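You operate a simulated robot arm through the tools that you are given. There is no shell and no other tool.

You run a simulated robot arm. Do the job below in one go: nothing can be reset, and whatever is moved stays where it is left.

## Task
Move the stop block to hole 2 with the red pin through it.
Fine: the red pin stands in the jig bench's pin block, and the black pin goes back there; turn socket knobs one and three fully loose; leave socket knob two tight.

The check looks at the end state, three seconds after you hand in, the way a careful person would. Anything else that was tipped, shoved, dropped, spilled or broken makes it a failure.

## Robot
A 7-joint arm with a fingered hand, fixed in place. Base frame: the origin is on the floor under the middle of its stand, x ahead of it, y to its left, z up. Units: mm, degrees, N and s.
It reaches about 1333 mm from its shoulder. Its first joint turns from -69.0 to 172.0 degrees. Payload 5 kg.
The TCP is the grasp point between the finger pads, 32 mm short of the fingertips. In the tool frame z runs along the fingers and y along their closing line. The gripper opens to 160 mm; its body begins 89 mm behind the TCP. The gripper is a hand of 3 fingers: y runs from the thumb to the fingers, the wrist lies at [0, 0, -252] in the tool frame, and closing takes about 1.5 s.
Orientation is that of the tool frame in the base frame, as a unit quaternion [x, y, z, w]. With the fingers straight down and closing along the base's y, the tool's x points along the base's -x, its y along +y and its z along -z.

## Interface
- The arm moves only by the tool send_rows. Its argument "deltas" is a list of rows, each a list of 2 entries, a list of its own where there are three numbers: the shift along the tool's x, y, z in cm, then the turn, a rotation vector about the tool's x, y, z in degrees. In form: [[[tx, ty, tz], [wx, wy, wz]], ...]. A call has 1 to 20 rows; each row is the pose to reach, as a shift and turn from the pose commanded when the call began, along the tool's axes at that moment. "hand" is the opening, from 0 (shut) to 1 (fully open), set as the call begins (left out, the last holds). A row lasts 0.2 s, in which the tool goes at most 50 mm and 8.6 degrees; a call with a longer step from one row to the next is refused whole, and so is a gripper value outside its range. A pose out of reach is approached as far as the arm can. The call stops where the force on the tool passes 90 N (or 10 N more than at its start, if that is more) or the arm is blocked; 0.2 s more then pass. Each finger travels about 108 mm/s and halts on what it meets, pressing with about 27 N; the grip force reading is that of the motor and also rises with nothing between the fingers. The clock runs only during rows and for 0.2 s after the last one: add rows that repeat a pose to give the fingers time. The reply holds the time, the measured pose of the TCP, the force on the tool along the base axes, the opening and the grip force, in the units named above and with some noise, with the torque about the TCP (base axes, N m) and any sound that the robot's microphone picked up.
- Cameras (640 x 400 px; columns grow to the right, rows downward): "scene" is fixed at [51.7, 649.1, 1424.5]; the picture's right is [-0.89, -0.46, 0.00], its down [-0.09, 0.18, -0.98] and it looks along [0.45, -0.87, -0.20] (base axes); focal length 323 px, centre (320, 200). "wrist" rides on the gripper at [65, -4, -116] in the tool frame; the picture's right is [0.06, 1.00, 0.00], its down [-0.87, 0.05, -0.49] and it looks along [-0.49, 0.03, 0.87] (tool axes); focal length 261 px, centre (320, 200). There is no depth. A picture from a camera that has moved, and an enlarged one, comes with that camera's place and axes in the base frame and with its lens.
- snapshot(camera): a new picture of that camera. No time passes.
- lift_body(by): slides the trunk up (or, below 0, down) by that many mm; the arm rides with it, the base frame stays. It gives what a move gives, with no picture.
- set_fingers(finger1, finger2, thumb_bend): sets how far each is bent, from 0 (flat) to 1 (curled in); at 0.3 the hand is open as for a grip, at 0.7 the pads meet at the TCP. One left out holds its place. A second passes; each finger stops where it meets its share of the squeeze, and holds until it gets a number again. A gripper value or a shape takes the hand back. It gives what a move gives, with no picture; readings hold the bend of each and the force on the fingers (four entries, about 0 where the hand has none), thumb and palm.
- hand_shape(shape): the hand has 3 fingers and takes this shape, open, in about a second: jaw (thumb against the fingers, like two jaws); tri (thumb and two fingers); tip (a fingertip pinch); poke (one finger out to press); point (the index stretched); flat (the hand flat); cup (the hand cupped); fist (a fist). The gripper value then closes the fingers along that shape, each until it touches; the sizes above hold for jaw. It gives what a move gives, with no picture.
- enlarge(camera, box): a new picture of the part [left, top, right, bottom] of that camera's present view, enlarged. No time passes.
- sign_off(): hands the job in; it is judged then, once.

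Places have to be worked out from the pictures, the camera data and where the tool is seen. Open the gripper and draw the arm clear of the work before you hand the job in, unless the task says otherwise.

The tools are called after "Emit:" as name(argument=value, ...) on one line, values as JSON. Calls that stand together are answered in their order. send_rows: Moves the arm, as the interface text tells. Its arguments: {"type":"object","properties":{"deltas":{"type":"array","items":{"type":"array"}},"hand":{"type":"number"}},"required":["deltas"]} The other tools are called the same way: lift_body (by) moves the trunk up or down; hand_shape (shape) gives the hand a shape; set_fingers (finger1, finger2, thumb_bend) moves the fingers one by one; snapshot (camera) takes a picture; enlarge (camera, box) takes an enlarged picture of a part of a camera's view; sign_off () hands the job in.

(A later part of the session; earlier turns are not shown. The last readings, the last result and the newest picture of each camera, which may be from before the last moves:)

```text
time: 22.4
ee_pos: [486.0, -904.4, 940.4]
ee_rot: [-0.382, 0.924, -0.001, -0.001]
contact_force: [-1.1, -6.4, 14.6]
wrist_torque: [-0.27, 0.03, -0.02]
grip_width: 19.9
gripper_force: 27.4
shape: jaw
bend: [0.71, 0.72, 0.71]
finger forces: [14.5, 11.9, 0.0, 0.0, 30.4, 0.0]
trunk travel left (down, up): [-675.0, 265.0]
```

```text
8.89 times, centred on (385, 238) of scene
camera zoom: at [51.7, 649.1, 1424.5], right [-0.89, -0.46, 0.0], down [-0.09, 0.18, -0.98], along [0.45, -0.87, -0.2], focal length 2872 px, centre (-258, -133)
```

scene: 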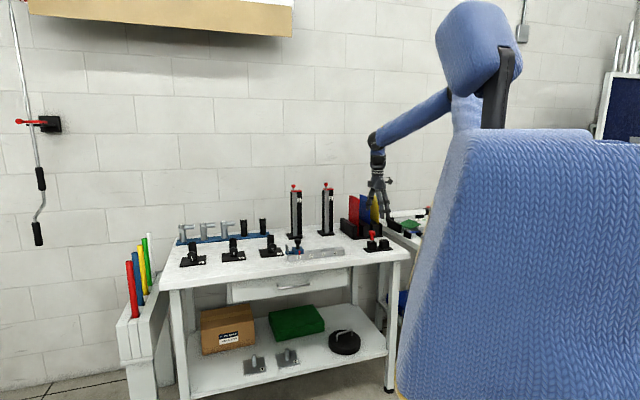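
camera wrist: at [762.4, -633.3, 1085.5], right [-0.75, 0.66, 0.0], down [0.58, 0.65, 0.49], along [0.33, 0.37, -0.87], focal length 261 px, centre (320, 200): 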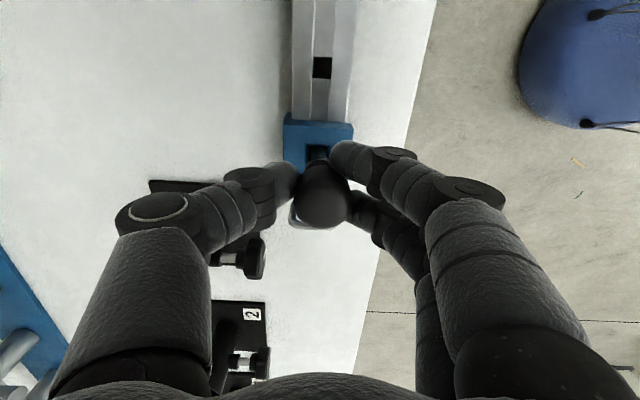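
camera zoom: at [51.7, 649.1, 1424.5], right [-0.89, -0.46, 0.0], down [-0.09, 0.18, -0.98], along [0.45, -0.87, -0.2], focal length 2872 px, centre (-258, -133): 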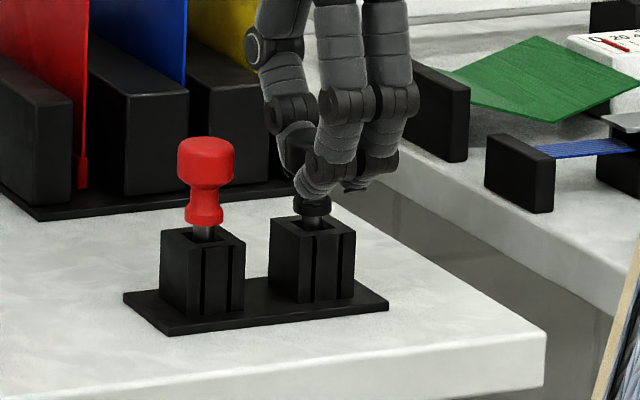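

14.6 N upward: the pin has bottomed. I open the hand in place.

Emit:
send_rows(deltas=[[[0, 0, 0], [0, 0, 0]], [[0, 0, 0], [0, 0, 0]], [[0, 0, 0], [0, 0, 0]], [[0, 0, 0], [0, 0, 0]], [[0, 0, 0], [0, 0, 0]], [[0, 0, 0], [0, 0, 0]]], hand=1)

Emit:
enlarge(camera="scene", box=[360, 215, 410, 260])

Emit:
snapshot(camera="wrist")

```text
time: 23.8
ee_pos: [486.4, -904.9, 939.4]
ee_rot: [-0.382, 0.924, 0.0, 0.0]
contact_force: [0.1, 0.3, -0.1]
wrist_torque: [0.05, 0.03, 0.01]
grip_width: 160.0
gripper_force: 0.1
shape: jaw
bend: [0.3, 0.3, 0.3]
finger forces: [0.0, 0.0, 0.0, 0.0, 0.0, 0.0]
trunk travel left (down, up): [-675.0, 265.0]
```

```text
8.89 times, centred on (385, 238) of scene
camera zoom: at [51.7, 649.1, 1424.5], right [-0.89, -0.46, 0.0], down [-0.09, 0.18, -0.98], along [0.45, -0.87, -0.2], focal length 2872 px, centre (-258, -133)
```

zoom: 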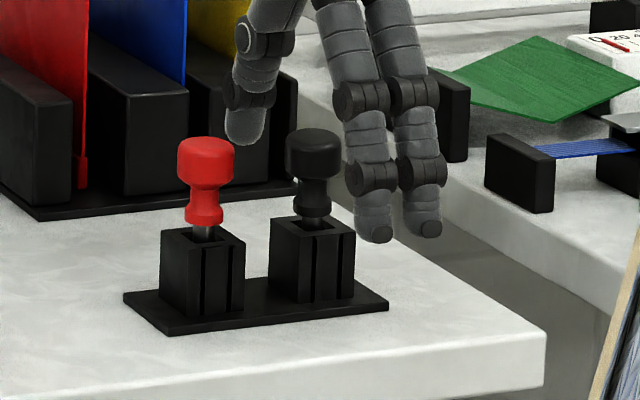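

```text
taken
camera wrist: at [443.9, -953.2, 1055.0], right [-0.75, 0.66, 0.0], down [0.58, 0.65, 0.49], along [0.33, 0.37, -0.87], focal length 261 px, centre (320, 200)
```

wrist: 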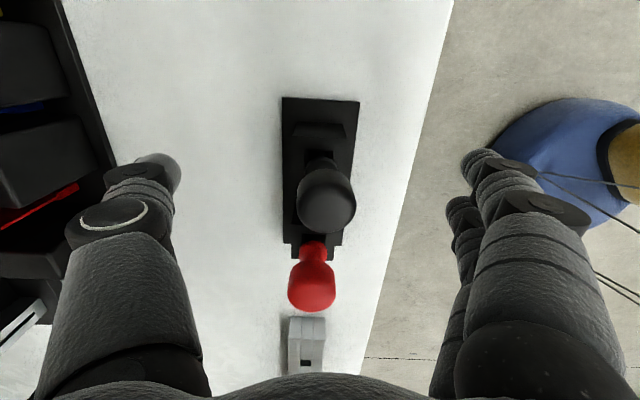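

The black pin stands in its socket like the red one. I rise and go back over the stop block at z≈1000.

Emit:
send_rows(deltas=[[[0, 0, -3.0], [0, 0, 0]], [[0, 0, -7.0], [0, 0, 0]], [[-4.2, 0, -7.0], [0, 0, 0]], [[-8.4, 0, -7.0], [0, 0, 0]], [[-12.6, 0, -7.0], [0, 0, 0]], [[-16.8, 0, -7.0], [0, 0, 0]], [[-21.0, 0, -7.0], [0, 0, 0]], [[-25.2, 0, -7.0], [0, 0, 0]], [[-29.4, 0, -7.0], [0, 0, 0]], [[-33.6, 0, -7.0], [0, 0, 0]], [[-37.8, 0, -7.0], [0, 0, 0]], [[-42.0, 0, -7.0], [0, 0, 0]], [[-45.2, 0, -6.5], [0, 0, 0]], [[-45.2, 0, -6.5], [0, 0, 0]], [[-45.2, 0, -6.5], [0, 0, 0]]])

Emit:
enlarge(camera="wrist", box=[260, 60, 380, 220])

Emit:
enlarge(camera="scene", box=[355, 220, 405, 260])

```text
time: 27.0
ee_pos: [805.6, -582.1, 1006.1]
ee_rot: [-0.384, 0.923, 0.0, 0.0]
contact_force: [0.4, 0.2, 0.0]
wrist_torque: [-0.01, -0.01, -0.01]
grip_width: 160.1
gripper_force: 0.0
shape: jaw
bend: [0.3, 0.3, 0.3]
finger forces: [0.0, 0.0, 0.0, 0.0, 0.0, 0.0]
trunk travel left (down, up): [-675.0, 265.0]
```

```text
2.50 times, centred on (320, 140) of wrist
camera zoom: at [762.8, -630.8, 1121.6], right [-0.75, 0.66, 0.0], down [0.58, 0.65, 0.49], along [0.32, 0.37, -0.87], focal length 652 px, centre (320, 350)
```

zoom: 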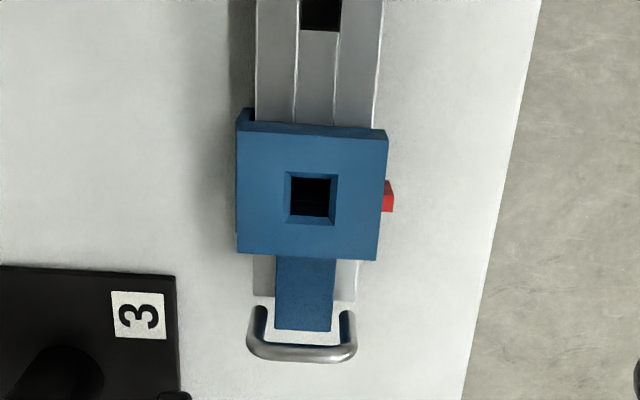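

```text
10.00 times, centred on (380, 240) of scene
camera zoom: at [51.7, 649.1, 1424.5], right [-0.89, -0.46, 0.0], down [-0.09, 0.18, -0.98], along [0.45, -0.87, -0.2], focal length 3231 px, centre (-280, -200)
```

zoom: 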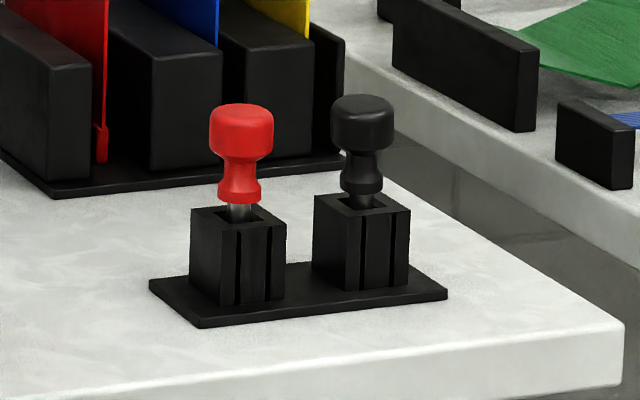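

The block's pin hole is at U≈158.5, V≈984.6. I lower around the block in two stages, first to z≈935, correcting V by 3.3 mm.

Emit:
send_rows(deltas=[[[0, -0.33, 3.0], [0, 0, 0]], [[0, -0.33, 5.5], [0, 0, 0]], [[0, -0.33, 7.1], [0, 0, 0]], [[0, -0.33, 7.1], [0, 0, 0]], [[0, -0.33, 7.1], [0, 0, 0]]])

Emit:
enlarge(camera="wrist", box=[250, 80, 390, 260])

```text
time: 28.2
ee_pos: [807.8, -585.9, 930.5]
ee_rot: [-0.383, 0.924, 0.0, 0.0]
contact_force: [-0.6, 0.6, 0.3]
wrist_torque: [-0.02, -0.02, 0.04]
grip_width: 160.2
gripper_force: 0.0
shape: jaw
bend: [0.3, 0.3, 0.3]
finger forces: [0.0, 0.1, 0.0, 0.0, 0.1, 0.1]
trunk travel left (down, up): [-675.0, 265.0]
```

```text
2.22 times, centred on (320, 170) of wrist
camera zoom: at [765.0, -633.3, 1048.0], right [-0.75, 0.66, 0.0], down [0.58, 0.65, 0.49], along [0.33, 0.37, -0.87], focal length 579 px, centre (320, 267)
```

zoom: 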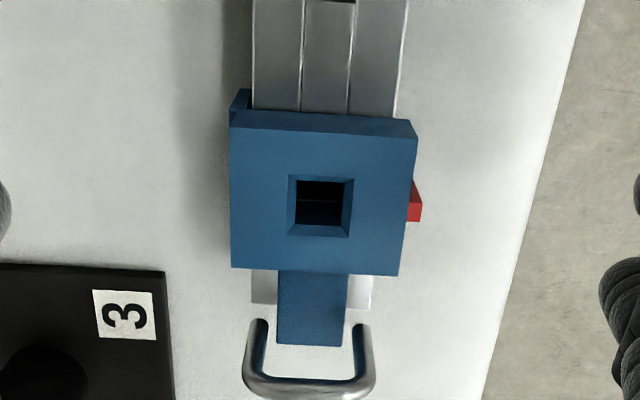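

Centred within half a millimetre. I lower to z≈908 and close on the block's sides.

Emit:
send_rows(deltas=[[[0, 0, 1.2], [0, 0, 0]], [[0, 0, 2.35], [0, 0, 0]], [[0, 0, 2.35], [0, 0, 0]]])

Emit:
enlarge(camera="scene", box=[270, 205, 340, 265])

```text
time: 29.0
ee_pos: [807.7, -586.7, 908.4]
ee_rot: [-0.382, 0.924, 0.0, 0.0]
contact_force: [0.6, -0.3, -1.1]
wrist_torque: [-0.02, -0.01, 0.0]
grip_width: 160.2
gripper_force: 0.0
shape: jaw
bend: [0.3, 0.3, 0.3]
finger forces: [0.1, 0.0, 0.1, 0.0, 0.0, 0.0]
trunk travel left (down, up): [-675.0, 265.0]
```

```text
6.67 times, centred on (305, 235) of scene
camera zoom: at [51.7, 649.1, 1424.5], right [-0.89, -0.46, 0.0], down [-0.09, 0.18, -0.98], along [0.45, -0.87, -0.2], focal length 2154 px, centre (420, -33)
```

zoom: 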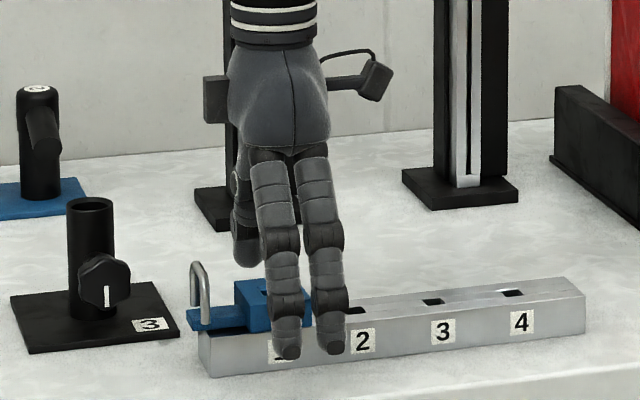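

The fingers are down on both sides, clear of the rail. I close them on the block.

Emit:
send_rows(deltas=[[[0, 0, 0], [0, 0, 0]], [[0, 0, 0], [0, 0, 0]], [[0, 0, 0], [0, 0, 0]], [[0, 0, 0], [0, 0, 0]], [[0, 0, 0], [0, 0, 0]], [[0, 0, 0], [0, 0, 0]], [[0, 0, 0], [0, 0, 0]]], hand=0)

Emit:
enlarge(camera="scene", box=[270, 205, 340, 265])

Emit:
snapshot(camera="wrist")

```text
time: 30.6
ee_pos: [808.1, -587.4, 908.9]
ee_rot: [-0.383, 0.924, -0.001, -0.001]
contact_force: [0.4, 0.2, -2.8]
wrist_torque: [0.0, 0.01, -0.04]
grip_width: 45.6
gripper_force: 26.8
shape: jaw
bend: [0.73, 0.73, 0.7]
finger forces: [12.3, 12.3, 0.1, 0.0, 24.0, 0.0]
trunk travel left (down, up): [-675.0, 265.0]
```

```text
6.67 times, centred on (305, 235) of scene
camera zoom: at [51.7, 649.1, 1424.5], right [-0.89, -0.46, 0.0], down [-0.09, 0.18, -0.98], along [0.45, -0.87, -0.2], focal length 2154 px, centre (420, -33)
```

zoom: 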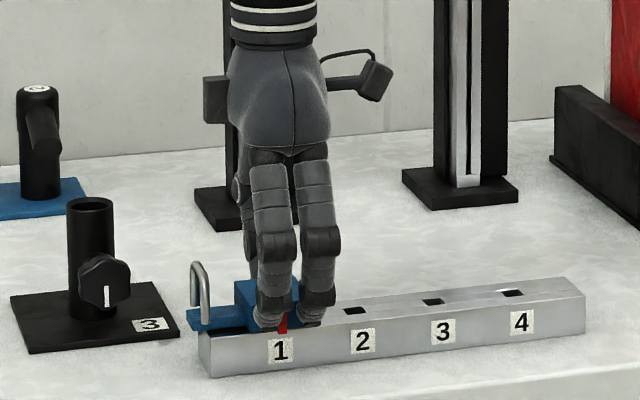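

```text
taken
camera wrist: at [764.9, -635.2, 1024.2], right [-0.75, 0.66, 0.0], down [0.58, 0.65, 0.49], along [0.33, 0.37, -0.87], focal length 261 px, centre (320, 200)
```

wrist: 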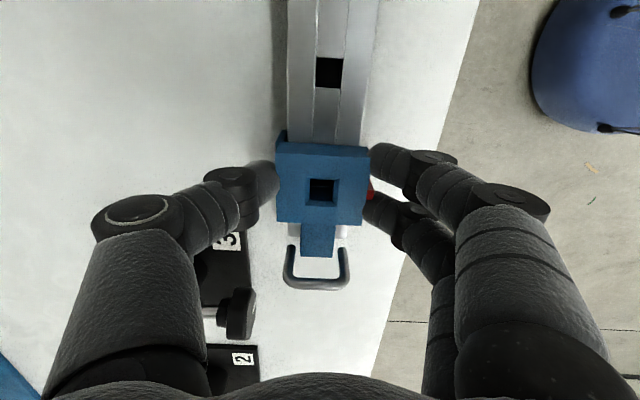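

The block is gripped with the red mark between the two fingers. I slide it toward hole 2 by 58 mm, gently.

Emit:
send_rows(deltas=[[[0.5, 0, 0], [0, 0, 0]], [[1.2, 0, 0], [0, 0, 0]], [[2.0, 0, 0], [0, 0, 0]], [[2.8, 0, 0], [0, 0, 0]], [[3.6, 0, 0], [0, 0, 0]], [[4.4, 0, 0], [0, 0, 0]], [[5.2, 0, 0], [0, 0, 0]], [[5.8, 0, 0], [0, 0, 0]], [[5.8, 0, 0], [0, 0, 0]], [[5.8, 0, 0], [0, 0, 0]]])

Emit:
enlarge(camera="wrist", box=[250, 110, 390, 260])

Emit:
enlarge(camera="scene", box=[285, 225, 335, 265])

```text
time: 32.8
ee_pos: [767.7, -629.3, 909.1]
ee_rot: [-0.383, 0.924, 0.001, -0.001]
contact_force: [-9.0, 3.6, -12.4]
wrist_torque: [0.19, 0.29, 0.0]
grip_width: 45.3
gripper_force: 26.7
shape: jaw
bend: [0.73, 0.73, 0.7]
finger forces: [15.2, 15.2, 0.0, 0.0, 21.5, 0.1]
trunk travel left (down, up): [-675.0, 265.0]
```

```text
2.67 times, centred on (320, 185) of wrist
camera zoom: at [725.0, -677.1, 1024.8], right [-0.75, 0.66, 0.0], down [0.58, 0.65, 0.49], along [0.32, 0.37, -0.87], focal length 695 px, centre (320, 240)
```

zoom: 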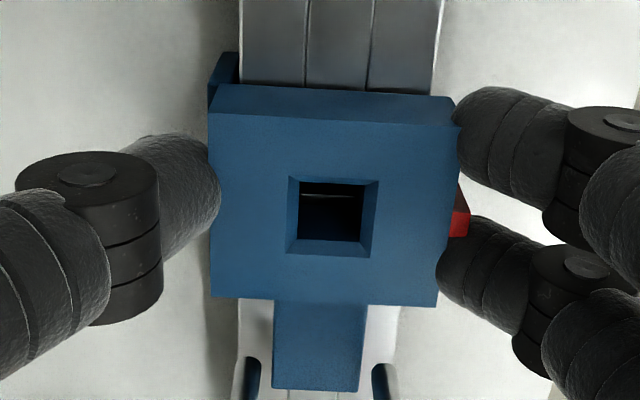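

```text
10.00 times, centred on (310, 245) of scene
camera zoom: at [51.7, 649.1, 1424.5], right [-0.89, -0.46, 0.0], down [-0.09, 0.18, -0.98], along [0.45, -0.87, -0.2], focal length 3231 px, centre (420, -250)
```

zoom: 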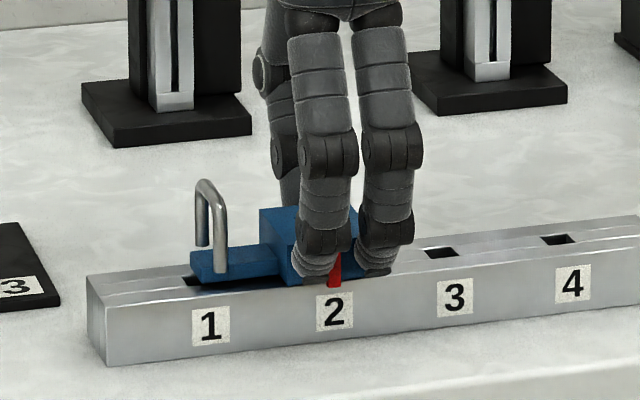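

The block has moved about 58 mm and the red mark is near label 2. I enlarge both views to judge the remaining offset.

Emit:
enlarge(camera="wrist", box=[300, 170, 345, 215])

Emit:
enlarge(camera="scene", box=[300, 240, 325, 260])

```text
8.89 times, centred on (322, 192) of wrist
camera zoom: at [725.0, -677.1, 1024.8], right [-0.75, 0.66, 0.0], down [0.58, 0.65, 0.49], along [0.32, 0.37, -0.87], focal length 2317 px, centre (298, 267)
```

zoom: 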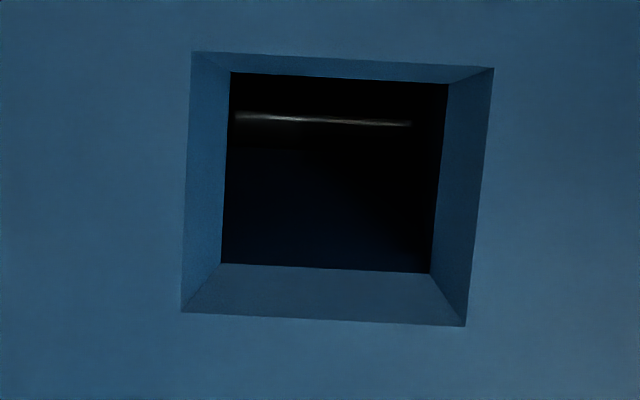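

```text
16.00 times, centred on (312, 250) of scene
camera zoom: at [51.7, 649.1, 1424.5], right [-0.89, -0.46, 0.0], down [-0.09, 0.18, -0.98], along [0.45, -0.87, -0.2], focal length 5169 px, centre (440, -600)
```

zoom: 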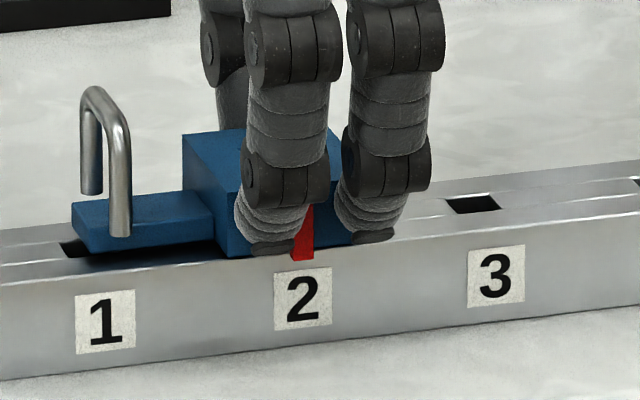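

Compared with how the mark sat on label 1, the block needs about 1.5 mm more toward hole 3. I move that much.

Emit:
send_rows(deltas=[[[0.08, 0, 0], [0, 0, 0]], [[0.16, 0, 0], [0, 0, 0]], [[0.16, 0, 0], [0, 0, 0]], [[0.16, 0, 0], [0, 0, 0]]])

Emit:
enlarge(camera="wrist", box=[300, 170, 345, 215])

Emit:
enlarge(camera="scene", box=[300, 240, 325, 260])

```text
time: 33.8
ee_pos: [768.2, -628.7, 909.4]
ee_rot: [-0.383, 0.924, 0.0, -0.001]
contact_force: [-7.9, 3.6, -11.9]
wrist_torque: [0.19, 0.31, 0.03]
grip_width: 45.2
gripper_force: 27.0
shape: jaw
bend: [0.73, 0.73, 0.7]
finger forces: [15.0, 15.0, 0.1, 0.0, 21.8, 0.0]
trunk travel left (down, up): [-675.0, 265.0]
```

```text
8.89 times, centred on (322, 192) of wrist
camera zoom: at [724.4, -677.7, 1024.8], right [-0.75, 0.66, 0.0], down [0.58, 0.65, 0.49], along [0.32, 0.37, -0.87], focal length 2317 px, centre (298, 267)
```

zoom: 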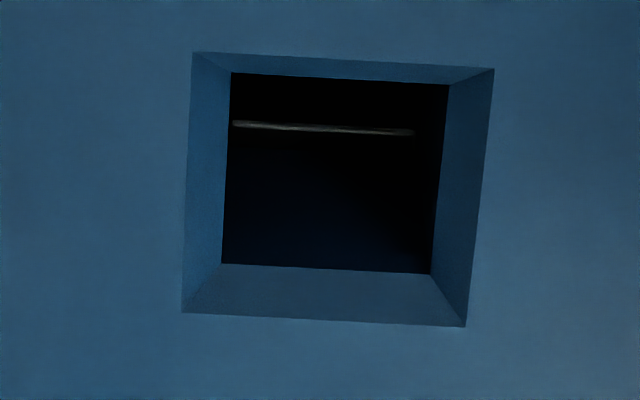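

```text
16.00 times, centred on (312, 250) of scene
camera zoom: at [51.7, 649.1, 1424.5], right [-0.89, -0.46, 0.0], down [-0.09, 0.18, -0.98], along [0.45, -0.87, -0.2], focal length 5169 px, centre (440, -600)
```

zoom: 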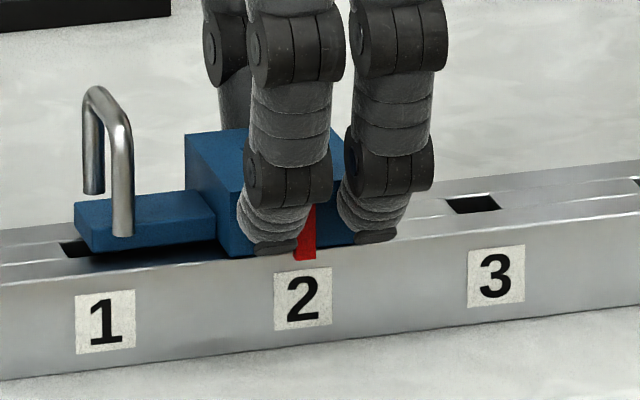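

Both the mark and the rail-hole edge seen through the block say about 1 mm is still missing. I push on a bit.

Emit:
send_rows(deltas=[[[0.07, 0, 0], [0, 0, 0]], [[0.14, 0, 0], [0, 0, 0]], [[0.14, 0, 0], [0, 0, 0]], [[0.14, 0, 0], [0, 0, 0]]])

Emit:
enlarge(camera="wrist", box=[300, 170, 345, 215])

Emit:
enlarge(camera="scene", box=[300, 240, 325, 260])

```text
time: 34.8
ee_pos: [765.8, -629.9, 908.9]
ee_rot: [-0.382, 0.924, 0.001, -0.001]
contact_force: [-4.9, 7.6, -15.7]
wrist_torque: [0.22, 0.18, -0.01]
grip_width: 45.1
gripper_force: 27.1
shape: jaw
bend: [0.73, 0.73, 0.7]
finger forces: [15.0, 14.9, 0.0, 0.0, 21.0, 0.0]
trunk travel left (down, up): [-675.0, 265.0]
```

```text
8.89 times, centred on (322, 192) of wrist
camera zoom: at [723.5, -678.8, 1025.0], right [-0.75, 0.66, 0.0], down [0.58, 0.65, 0.49], along [0.32, 0.37, -0.87], focal length 2317 px, centre (298, 267)
```

zoom: 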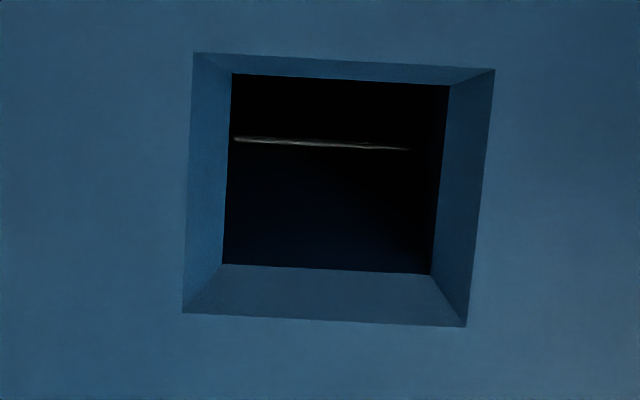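

```text
16.00 times, centred on (312, 250) of scene
camera zoom: at [51.7, 649.1, 1424.5], right [-0.89, -0.46, 0.0], down [-0.09, 0.18, -0.98], along [0.45, -0.87, -0.2], focal length 5169 px, centre (440, -600)
```

zoom: 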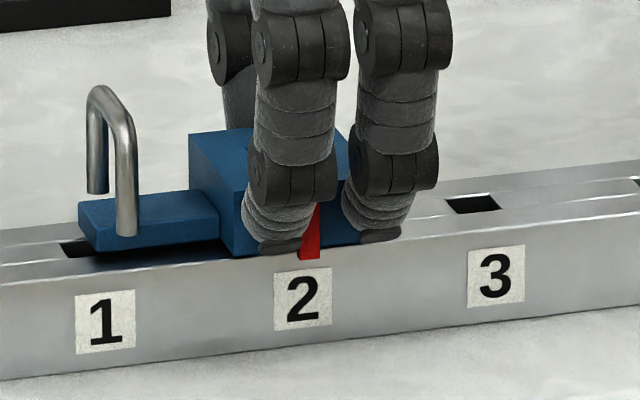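

The rail edge now appears where it did at hole 1, and the mark sits the same over label 2. I open the hand and check that the block stays.

Emit:
send_rows(deltas=[[[0, 0, 0], [0, 0, 0]], [[0, 0, 0], [0, 0, 0]], [[0, 0, 0], [0, 0, 0]], [[0, 0, 0], [0, 0, 0]], [[0, 0, 0], [0, 0, 0]], [[0, 0, 0], [0, 0, 0]]], hand=1)

Emit:
enlarge(camera="wrist", box=[300, 170, 345, 215])

Emit:
enlarge(camera="scene", box=[300, 240, 325, 260])

```text
time: 36.2
ee_pos: [766.9, -630.1, 910.0]
ee_rot: [-0.383, 0.924, 0.0, 0.0]
contact_force: [-0.5, -0.4, 0.3]
wrist_torque: [0.0, -0.02, 0.0]
grip_width: 159.9
gripper_force: 0.1
shape: jaw
bend: [0.3, 0.3, 0.3]
finger forces: [0.0, 0.0, 0.0, 0.1, 0.1, 0.0]
trunk travel left (down, up): [-675.0, 265.0]
```

```text
8.89 times, centred on (322, 192) of wrist
camera zoom: at [723.0, -678.7, 1025.9], right [-0.75, 0.66, 0.0], down [0.58, 0.65, 0.49], along [0.33, 0.37, -0.87], focal length 2317 px, centre (298, 267)
```

zoom: 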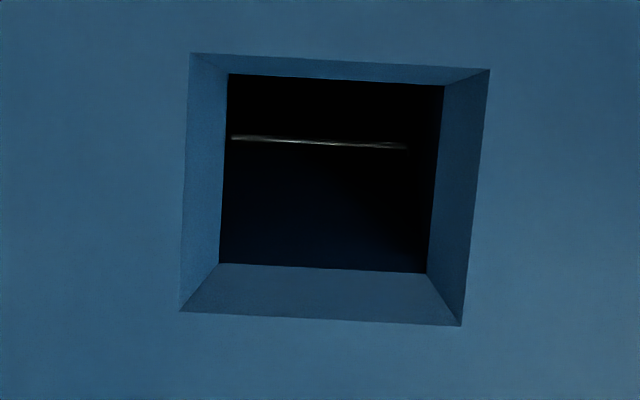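

```text
16.00 times, centred on (312, 250) of scene
camera zoom: at [51.7, 649.1, 1424.5], right [-0.89, -0.46, 0.0], down [-0.09, 0.18, -0.98], along [0.45, -0.87, -0.2], focal length 5169 px, centre (440, -600)
```

zoom: 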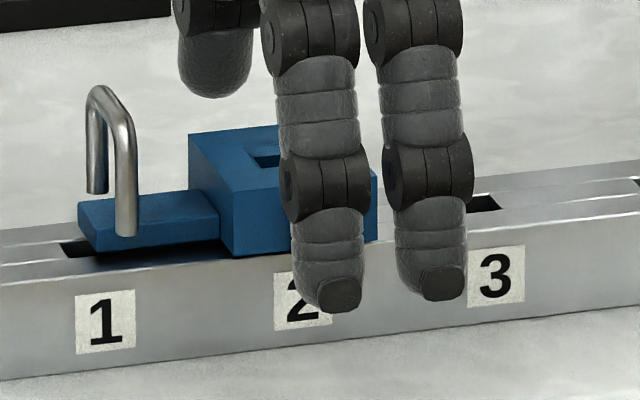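

The block stayed; its pin hole is at about U98.4, V985.0, z896. I rise and go over the red pin (U≈-230, V≈985).

Emit:
send_rows(deltas=[[[0, 0, -3.5], [0, 0, 0]], [[0, 0, -7.5], [0, 0, 0]], [[0, 0.1, -10.0], [0, 0, 0]], [[4.2, 0.22, -10.0], [0, 0, 0]], [[8.4, 0.22, -10.0], [0, 0, 0]], [[12.6, 0.22, -10.0], [0, 0, 0]], [[16.8, 0.22, -10.0], [0, 0, 0]], [[21.0, 0.22, -10.0], [0, 0, 0]], [[25.2, 0.22, -10.0], [0, 0, 0]], [[29.4, 0.22, -10.0], [0, 0, 0]], [[32.6, 0.22, -10.0], [0, 0, 0]], [[32.6, 0.22, -10.0], [0, 0, 0]], [[32.6, 0.22, -10.0], [0, 0, 0]]])

Emit:
enlarge(camera="wrist", box=[260, 80, 380, 240])

Emit:
enlarge(camera="scene", box=[285, 225, 335, 265])

```text
time: 39.0
ee_pos: [528.9, -862.9, 1010.9]
ee_rot: [-0.382, 0.924, 0.0, 0.0]
contact_force: [-1.1, -0.4, 0.2]
wrist_torque: [0.04, -0.01, -0.02]
grip_width: 159.9
gripper_force: 0.1
shape: jaw
bend: [0.3, 0.3, 0.3]
finger forces: [0.0, 0.0, 0.0, 0.0, 0.1, 0.0]
trunk travel left (down, up): [-675.0, 265.0]
```

```text
2.50 times, centred on (320, 160) of wrist
camera zoom: at [486.9, -910.4, 1126.4], right [-0.75, 0.66, 0.0], down [0.58, 0.65, 0.49], along [0.33, 0.37, -0.87], focal length 652 px, centre (320, 300)
```

zoom: 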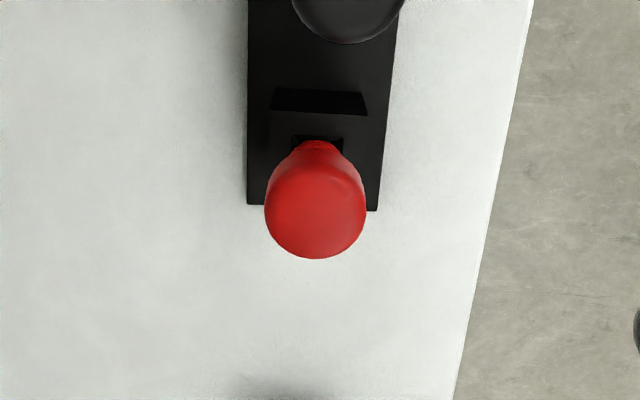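

```text
10.00 times, centred on (310, 245) of scene
camera zoom: at [51.7, 649.1, 1424.5], right [-0.89, -0.46, 0.0], down [-0.09, 0.18, -0.98], along [0.45, -0.87, -0.2], focal length 3231 px, centre (420, -250)
```

zoom: 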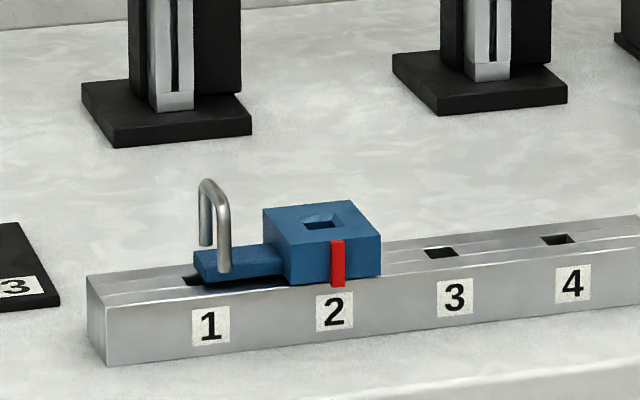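

Red head centre is at U≈-229, V≈985.1; the TCP is about 5.5 mm short in U. I correct and lower to z≈940.

Emit:
send_rows(deltas=[[[-0.3, -0.1, 2.0], [0, 0, 0]], [[-0.56, -0.1, 4.5], [0, 0, 0]], [[-0.56, -0.1, 7.05], [0, 0, 0]], [[-0.56, -0.1, 7.05], [0, 0, 0]], [[-0.56, -0.1, 7.05], [0, 0, 0]]])

Emit:
enlarge(camera="wrist", box=[260, 130, 380, 260])

```text
time: 40.2
ee_pos: [538.6, -857.1, 939.2]
ee_rot: [-0.383, 0.924, 0.001, 0.0]
contact_force: [0.5, -0.5, 0.4]
wrist_torque: [0.0, 0.0, -0.01]
grip_width: 160.0
gripper_force: 0.0
shape: jaw
bend: [0.3, 0.3, 0.3]
finger forces: [0.0, 0.1, 0.0, 0.1, 0.0, 0.0]
trunk travel left (down, up): [-675.0, 265.0]
```

```text
3.08 times, centred on (320, 195) of wrist
camera zoom: at [494.9, -905.4, 1055.4], right [-0.75, 0.66, 0.0], down [0.58, 0.65, 0.49], along [0.33, 0.37, -0.87], focal length 802 px, centre (320, 215)
```

zoom: 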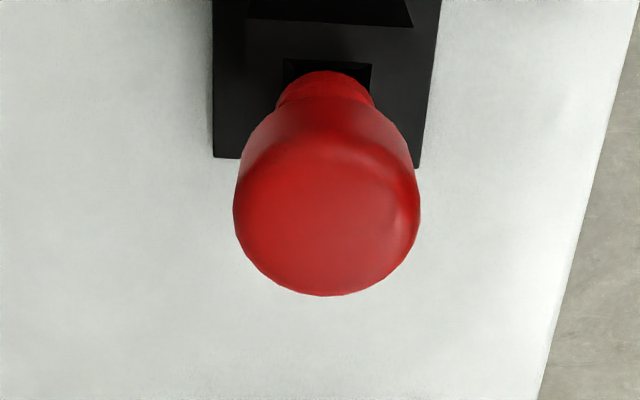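

The TCP overshot in U by about 4 mm and V by 1 mm. I correct and recheck before closing.

Emit:
send_rows(deltas=[[[0.2, 0.1, 0], [0, 0, 0]], [[0.42, 0.1, 0], [0, 0, 0]], [[0.42, 0.1, 0], [0, 0, 0]], [[0.42, 0.1, 0], [0, 0, 0]]])

Emit:
enlarge(camera="wrist", box=[260, 130, 380, 260])

```text
time: 41.2
ee_pos: [533.6, -859.3, 938.4]
ee_rot: [-0.384, 0.923, 0.0, 0.001]
contact_force: [-0.3, 0.7, 0.2]
wrist_torque: [-0.01, 0.04, 0.03]
grip_width: 160.0
gripper_force: 0.1
shape: jaw
bend: [0.3, 0.3, 0.3]
finger forces: [0.0, 0.0, 0.0, 0.1, 0.1, 0.1]
trunk travel left (down, up): [-675.0, 265.0]
```

```text
3.08 times, centred on (320, 195) of wrist
camera zoom: at [491.0, -907.7, 1055.4], right [-0.75, 0.66, 0.0], down [0.58, 0.65, 0.49], along [0.33, 0.37, -0.87], focal length 802 px, centre (320, 215)
```

zoom: 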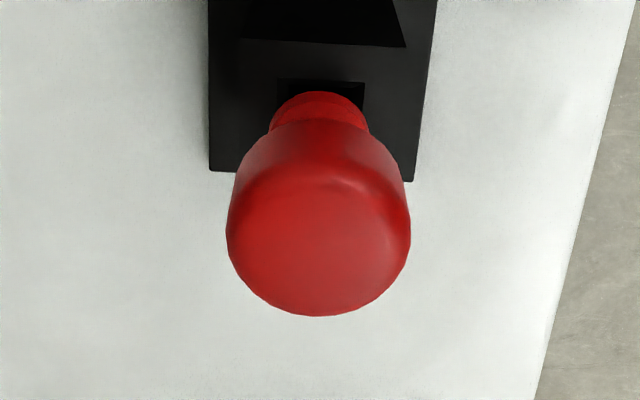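

Now centred within about a millimetre. I close on the red head.

Emit:
send_rows(deltas=[[[0, 0, 0], [0, 0, 0]], [[0, 0, 0], [0, 0, 0]], [[0, 0, 0], [0, 0, 0]], [[0, 0, 0], [0, 0, 0]], [[0, 0, 0], [0, 0, 0]], [[0, 0, 0], [0, 0, 0]], [[0, 0, 0], [0, 0, 0]], [[0, 0, 0], [0, 0, 0]]], hand=0)

Emit:
enlarge(camera="scene", box=[355, 205, 410, 260])

```text
time: 43.0
ee_pos: [534.0, -858.9, 939.3]
ee_rot: [-0.382, 0.924, 0.0, 0.0]
contact_force: [0.1, -0.4, -0.8]
wrist_torque: [0.01, -0.01, 0.01]
grip_width: 18.6
gripper_force: 27.2
shape: jaw
bend: [0.71, 0.72, 0.7]
finger forces: [9.9, 12.6, 0.0, 0.0, 22.8, 0.0]
trunk travel left (down, up): [-675.0, 265.0]
```

```text
7.27 times, centred on (382, 232) of scene
camera zoom: at [51.7, 649.1, 1424.5], right [-0.89, -0.46, 0.0], down [-0.09, 0.18, -0.98], along [0.45, -0.87, -0.2], focal length 2350 px, centre (-134, -36)
```

zoom: 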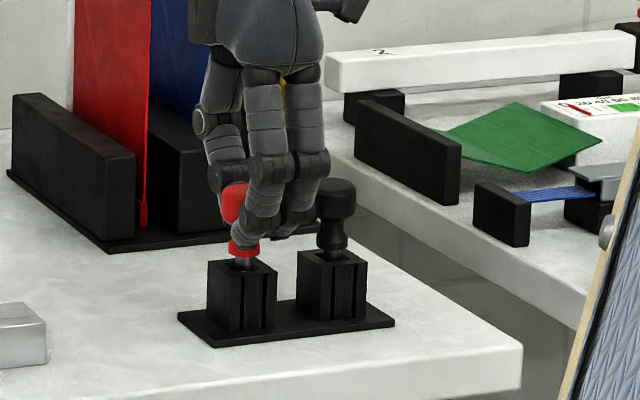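

Red pin is gripped. I lift it straight up to z≈1050 and check.

Emit:
send_rows(deltas=[[[0, 0, -0.6], [0, 0, 0]], [[0, 0, -1.6], [0, 0, 0]], [[0, 0, -3.0], [0, 0, 0]], [[0, 0, -5.0], [0, 0, 0]], [[0, 0, -8.0], [0, 0, 0]], [[0, 0, -11.0], [0, 0, 0]], [[0, 0, -11.0], [0, 0, 0]], [[0, 0, -11.0], [0, 0, 0]]])

Emit:
enlarge(camera="scene", box=[350, 195, 410, 260])

Emit:
enlarge(camera="wrist", box=[260, 90, 380, 260])

```text
time: 44.8
ee_pos: [535.1, -858.8, 1050.7]
ee_rot: [-0.382, 0.924, 0.0, 0.0]
contact_force: [0.3, 0.4, 0.0]
wrist_torque: [0.0, 0.01, 0.0]
grip_width: 18.6
gripper_force: 26.7
shape: jaw
bend: [0.71, 0.72, 0.7]
finger forces: [10.0, 12.8, 0.1, 0.0, 22.9, 0.0]
trunk travel left (down, up): [-675.0, 265.0]
```

```text
6.15 times, centred on (380, 228) of scene
camera zoom: at [51.7, 649.1, 1424.5], right [-0.89, -0.46, 0.0], down [-0.09, 0.18, -0.98], along [0.45, -0.87, -0.2], focal length 1988 px, centre (-49, 31)
```

zoom: 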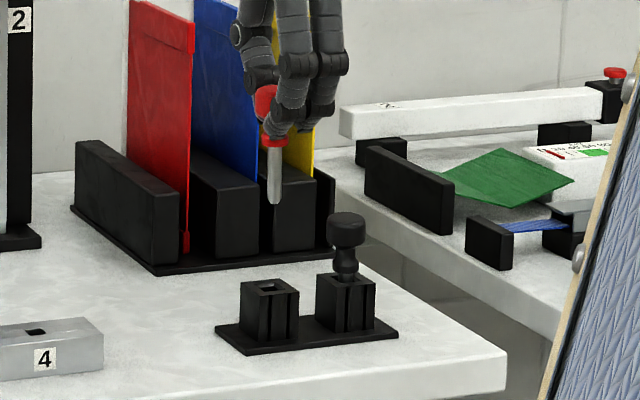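

```text
2.35 times, centred on (320, 175) of wrist
camera zoom: at [491.9, -907.8, 1166.7], right [-0.75, 0.66, 0.0], down [0.58, 0.65, 0.49], along [0.33, 0.37, -0.87], focal length 613 px, centre (320, 259)
```

zoom: 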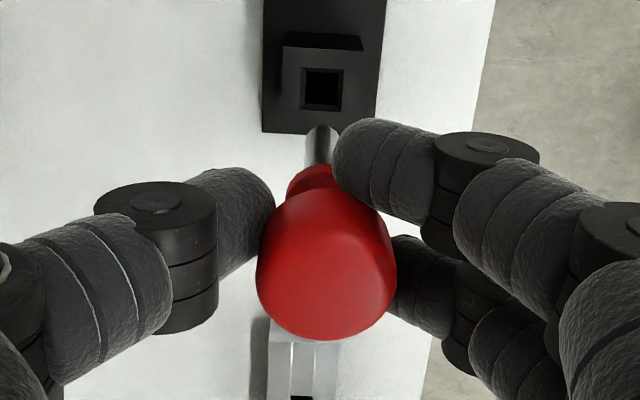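

The red pin is out and hangs straight. I carry it at this height to above the stop block's hole (U≈98.4, V≈985).

Emit:
send_rows(deltas=[[[-4.2, 0.01, 0], [0, 0, 0]], [[-8.4, 0.02, 0], [0, 0, 0]], [[-12.6, 0.03, 0], [0, 0, 0]], [[-16.8, 0.04, 0], [0, 0, 0]], [[-21.0, 0.05, 0], [0, 0, 0]], [[-25.2, 0.06, 0], [0, 0, 0]], [[-29.4, 0.06, 0], [0, 0, 0]], [[-32.7, 0.06, 0], [0, 0, 0]], [[-32.7, 0.06, 0], [0, 0, 0]], [[-32.7, 0.06, 0], [0, 0, 0]], [[-32.7, 0.06, 0], [0, 0, 0]]])

Emit:
enlarge(camera="wrist", box=[285, 95, 355, 175])

Emit:
enlarge(camera="scene", box=[280, 205, 340, 265])

```text
time: 47.2
ee_pos: [767.8, -627.5, 1050.3]
ee_rot: [-0.382, 0.924, 0.0, 0.0]
contact_force: [0.2, 0.4, -0.2]
wrist_torque: [0.01, 0.04, 0.01]
grip_width: 18.5
gripper_force: 26.2
shape: jaw
bend: [0.71, 0.72, 0.7]
finger forces: [9.9, 12.7, 0.0, 0.1, 22.4, 0.1]
trunk travel left (down, up): [-675.0, 265.0]
```

```text
5.00 times, centred on (320, 135) of wrist
camera zoom: at [724.8, -675.2, 1165.8], right [-0.75, 0.66, 0.0], down [0.58, 0.65, 0.49], along [0.33, 0.37, -0.87], focal length 1303 px, centre (320, 525)
```

zoom: 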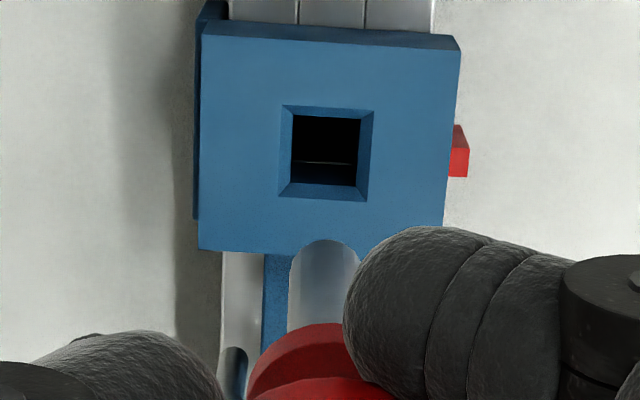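

```text
6.67 times, centred on (310, 235) of scene
camera zoom: at [51.7, 649.1, 1424.5], right [-0.89, -0.46, 0.0], down [-0.09, 0.18, -0.98], along [0.45, -0.87, -0.2], focal length 2154 px, centre (387, -33)
```

zoom: 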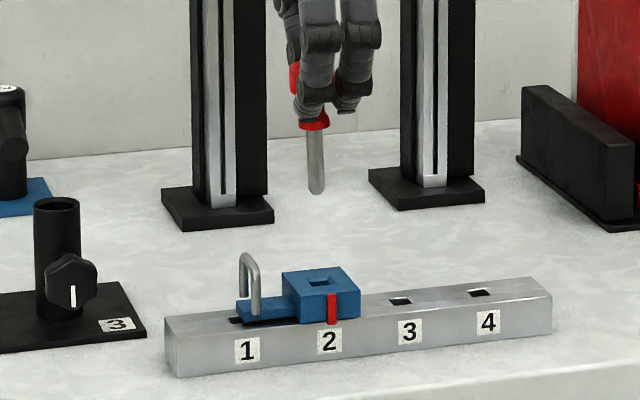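

The tip lies close to the target line, but the pin may be leaning slightly. I enlarge to see its tilt.

Emit:
enlarge(camera="scene", box=[295, 200, 325, 240])

Emit:
enlarge(camera="wrist", box=[280, 110, 360, 260])

```text
10.00 times, centred on (310, 220) of scene
camera zoom: at [51.7, 649.1, 1424.5], right [-0.89, -0.46, 0.0], down [-0.09, 0.18, -0.98], along [0.45, -0.87, -0.2], focal length 3231 px, centre (420, 0)
```

zoom: 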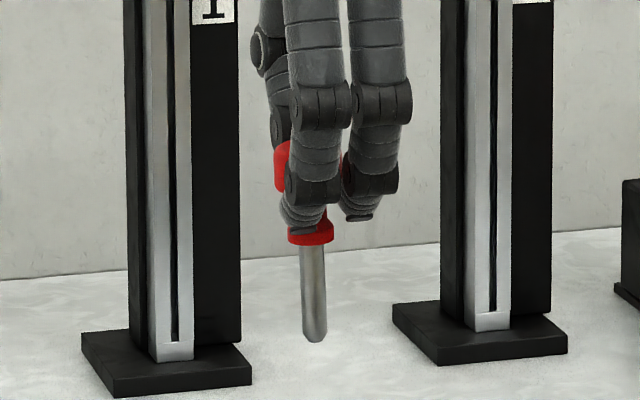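

```text
2.67 times, centred on (320, 185) of wrist
camera zoom: at [724.8, -675.2, 1165.8], right [-0.75, 0.66, 0.0], down [0.58, 0.65, 0.49], along [0.33, 0.37, -0.87], focal length 695 px, centre (320, 240)
```

zoom: 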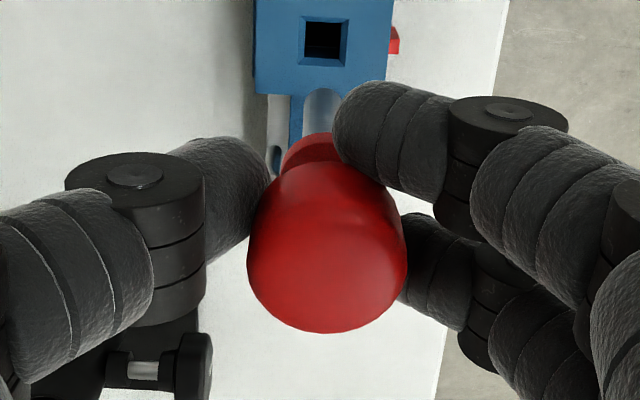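

The lean is about 1°, tip near U100, V985.2, and the hole at U99.3, V984.9. I shift 1 mm and lower until the tip is about 8 mm above the block, then check.

Emit:
send_rows(deltas=[[[0.1, 0.03, 2.0], [0, 0, 0]], [[0.1, 0.03, 4.0], [0, 0, 0]], [[0.1, 0.03, 5.7], [0, 0, 0]], [[0.1, 0.03, 5.7], [0, 0, 0]], [[0.1, 0.03, 5.7], [0, 0, 0]]])

Emit:
enlarge(camera="wrist", box=[285, 105, 355, 175])

Emit:
enlarge(camera="scene", box=[295, 220, 330, 260])

```text
time: 48.4
ee_pos: [765.4, -626.4, 991.7]
ee_rot: [-0.382, 0.924, 0.001, 0.0]
contact_force: [0.4, 0.0, -1.0]
wrist_torque: [-0.03, 0.02, 0.0]
grip_width: 18.4
gripper_force: 27.0
shape: jaw
bend: [0.71, 0.72, 0.7]
finger forces: [10.1, 12.9, 0.0, 0.0, 22.3, 0.1]
trunk travel left (down, up): [-675.0, 265.0]
```

```text
5.71 times, centred on (320, 140) of wrist
camera zoom: at [723.0, -675.4, 1107.8], right [-0.75, 0.66, 0.0], down [0.58, 0.65, 0.49], along [0.33, 0.37, -0.87], focal length 1489 px, centre (320, 543)
```

zoom: 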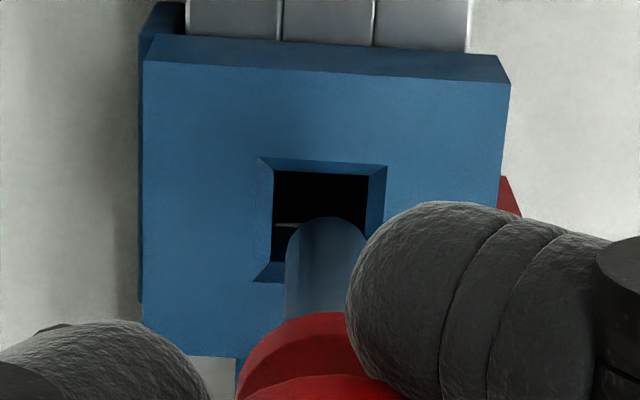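

```text
10.00 times, centred on (312, 240) of scene
camera zoom: at [51.7, 649.1, 1424.5], right [-0.89, -0.46, 0.0], down [-0.09, 0.18, -0.98], along [0.45, -0.87, -0.2], focal length 3231 px, centre (395, -200)
```

zoom: 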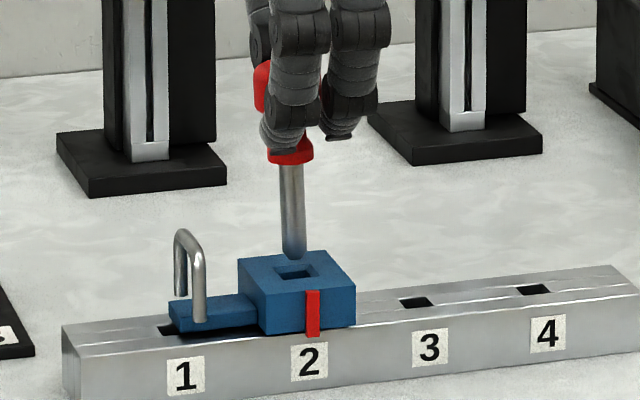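

The tip is aligned in U and about 0.8 mm off in V. I correct and lower 20 mm slowly into the block, watching the force.

Emit:
send_rows(deltas=[[[0, -0.08, 0.3], [0, 0, 0]], [[0, -0.08, 0.7], [0, 0, 0]], [[0, -0.08, 1.1], [0, 0, 0]], [[0, -0.08, 1.5], [0, 0, 0]], [[0, -0.08, 2.0], [0, 0, 0]], [[0, -0.08, 2.0], [0, 0, 0]]])

Emit:
enlarge(camera="wrist", box=[285, 105, 355, 175])

Emit:
enlarge(camera="scene", box=[295, 220, 330, 260])

```text
time: 49.8
ee_pos: [764.6, -626.7, 971.3]
ee_rot: [-0.382, 0.924, 0.0, 0.0]
contact_force: [0.5, -0.9, -1.1]
wrist_torque: [-0.06, -0.06, 0.02]
grip_width: 18.2
gripper_force: 27.0
shape: jaw
bend: [0.71, 0.72, 0.71]
finger forces: [10.3, 13.3, 0.0, 0.1, 22.8, 0.0]
trunk travel left (down, up): [-675.0, 265.0]
```

```text
5.71 times, centred on (320, 140) of wrist
camera zoom: at [721.7, -675.9, 1088.0], right [-0.75, 0.66, 0.0], down [0.58, 0.65, 0.49], along [0.33, 0.37, -0.87], focal length 1489 px, centre (320, 543)
```

zoom: 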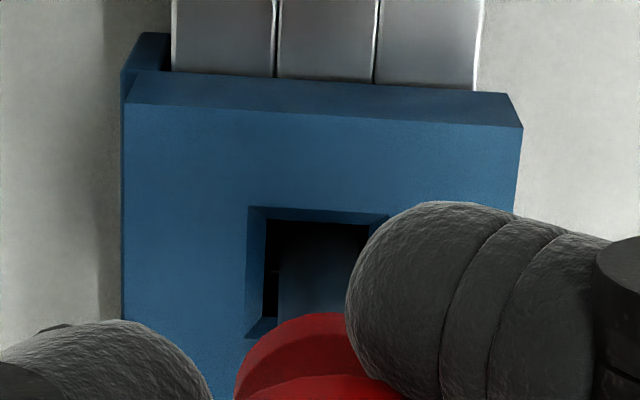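

```text
10.00 times, centred on (312, 240) of scene
camera zoom: at [51.7, 649.1, 1424.5], right [-0.89, -0.46, 0.0], down [-0.09, 0.18, -0.98], along [0.45, -0.87, -0.2], focal length 3231 px, centre (395, -200)
```

zoom: 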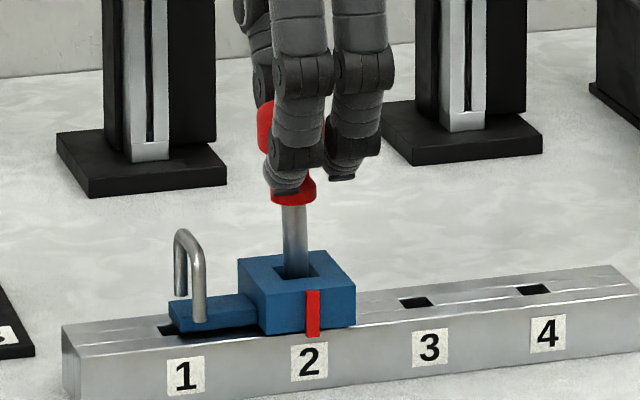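

The tip has entered the block without contact. I continue down 18 mm into the rail hole, slowly.

Emit:
send_rows(deltas=[[[0, 0, 0.3], [0, 0, 0]], [[0, 0, 0.6], [0, 0, 0]], [[0, 0, 0.9], [0, 0, 0]], [[0, 0, 1.2], [0, 0, 0]], [[0, 0, 1.5], [0, 0, 0]], [[0, 0, 1.8], [0, 0, 0]], [[0, 0, 1.8], [0, 0, 0]]])

Emit:
enlarge(camera="scene", box=[295, 220, 330, 260])

```text
time: 51.4
ee_pos: [765.5, -628.2, 952.4]
ee_rot: [-0.383, 0.924, 0.0, -0.001]
contact_force: [0.3, -0.6, 0.0]
wrist_torque: [-0.03, -0.06, 0.04]
grip_width: 18.3
gripper_force: 27.3
shape: jaw
bend: [0.71, 0.72, 0.71]
finger forces: [10.7, 14.1, 0.0, 0.0, 23.5, 0.1]
trunk travel left (down, up): [-675.0, 265.0]
```

```text
10.00 times, centred on (312, 240) of scene
camera zoom: at [51.7, 649.1, 1424.5], right [-0.89, -0.46, 0.0], down [-0.09, 0.18, -0.98], along [0.45, -0.87, -0.2], focal length 3231 px, centre (395, -200)
```

zoom: 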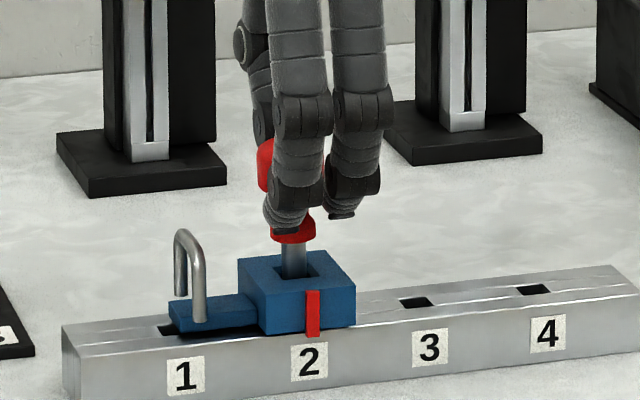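

The tip is about 10 mm into the rail hole with no force. I lower the last 16 mm to seat the handle.

Emit:
send_rows(deltas=[[[0, 0, 0.3], [0, 0, 0]], [[0, 0, 0.6], [0, 0, 0]], [[0, 0, 0.9], [0, 0, 0]], [[0, 0, 1.2], [0, 0, 0]], [[0, 0, 1.4], [0, 0, 0]], [[0, 0, 1.6], [0, 0, 0]], [[0, 0, 1.6], [0, 0, 0]]])

Emit:
enlarge(camera="scene", box=[295, 220, 330, 260])

```text
time: 53.0
ee_pos: [765.5, -627.5, 937.4]
ee_rot: [-0.382, 0.924, 0.0, 0.0]
contact_force: [0.7, -3.1, 0.0]
wrist_torque: [-0.15, -0.02, -0.04]
grip_width: 18.7
gripper_force: 27.2
shape: jaw
bend: [0.71, 0.72, 0.71]
finger forces: [10.5, 13.7, 0.0, 0.1, 24.3, 0.1]
trunk travel left (down, up): [-675.0, 265.0]
```

```text
10.00 times, centred on (312, 240) of scene
camera zoom: at [51.7, 649.1, 1424.5], right [-0.89, -0.46, 0.0], down [-0.09, 0.18, -0.98], along [0.45, -0.87, -0.2], focal length 3231 px, centre (395, -200)
```

zoom: 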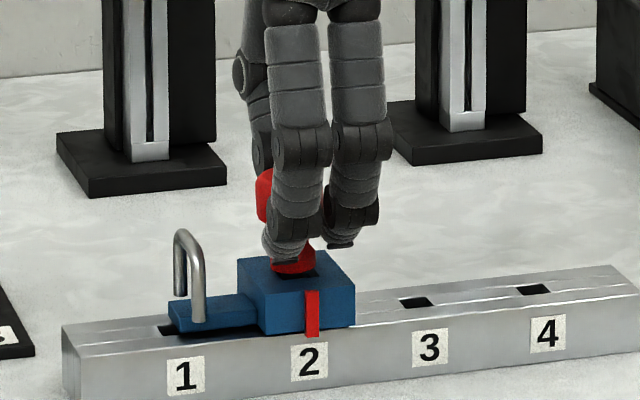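

Nearly down, still no upward force. I press on by 3 mm more until contact shows.

Emit:
send_rows(deltas=[[[0, 0, 0.15], [0, 0, 0]], [[0, 0, 0.3], [0, 0, 0]], [[0, 0, 0.3], [0, 0, 0]]])

Emit:
enlarge(camera="scene", box=[295, 220, 330, 260])

```text
time: 53.8
ee_pos: [765.8, -628.3, 935.6]
ee_rot: [-0.383, 0.924, 0.0, 0.0]
contact_force: [1.6, -5.3, 3.2]
wrist_torque: [-0.17, -0.1, 0.0]
grip_width: 18.5
gripper_force: 26.6
shape: jaw
bend: [0.71, 0.72, 0.71]
finger forces: [10.6, 13.3, 0.0, 0.0, 24.7, 0.0]
trunk travel left (down, up): [-675.0, 265.0]
```

```text
10.00 times, centred on (312, 240) of scene
camera zoom: at [51.7, 649.1, 1424.5], right [-0.89, -0.46, 0.0], down [-0.09, 0.18, -0.98], along [0.45, -0.87, -0.2], focal length 3231 px, centre (395, -200)
```

zoom: 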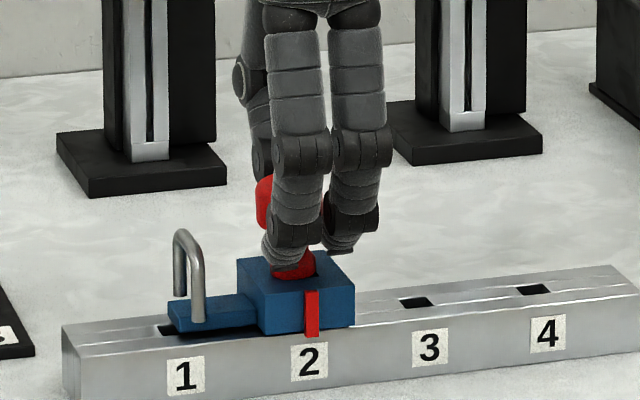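

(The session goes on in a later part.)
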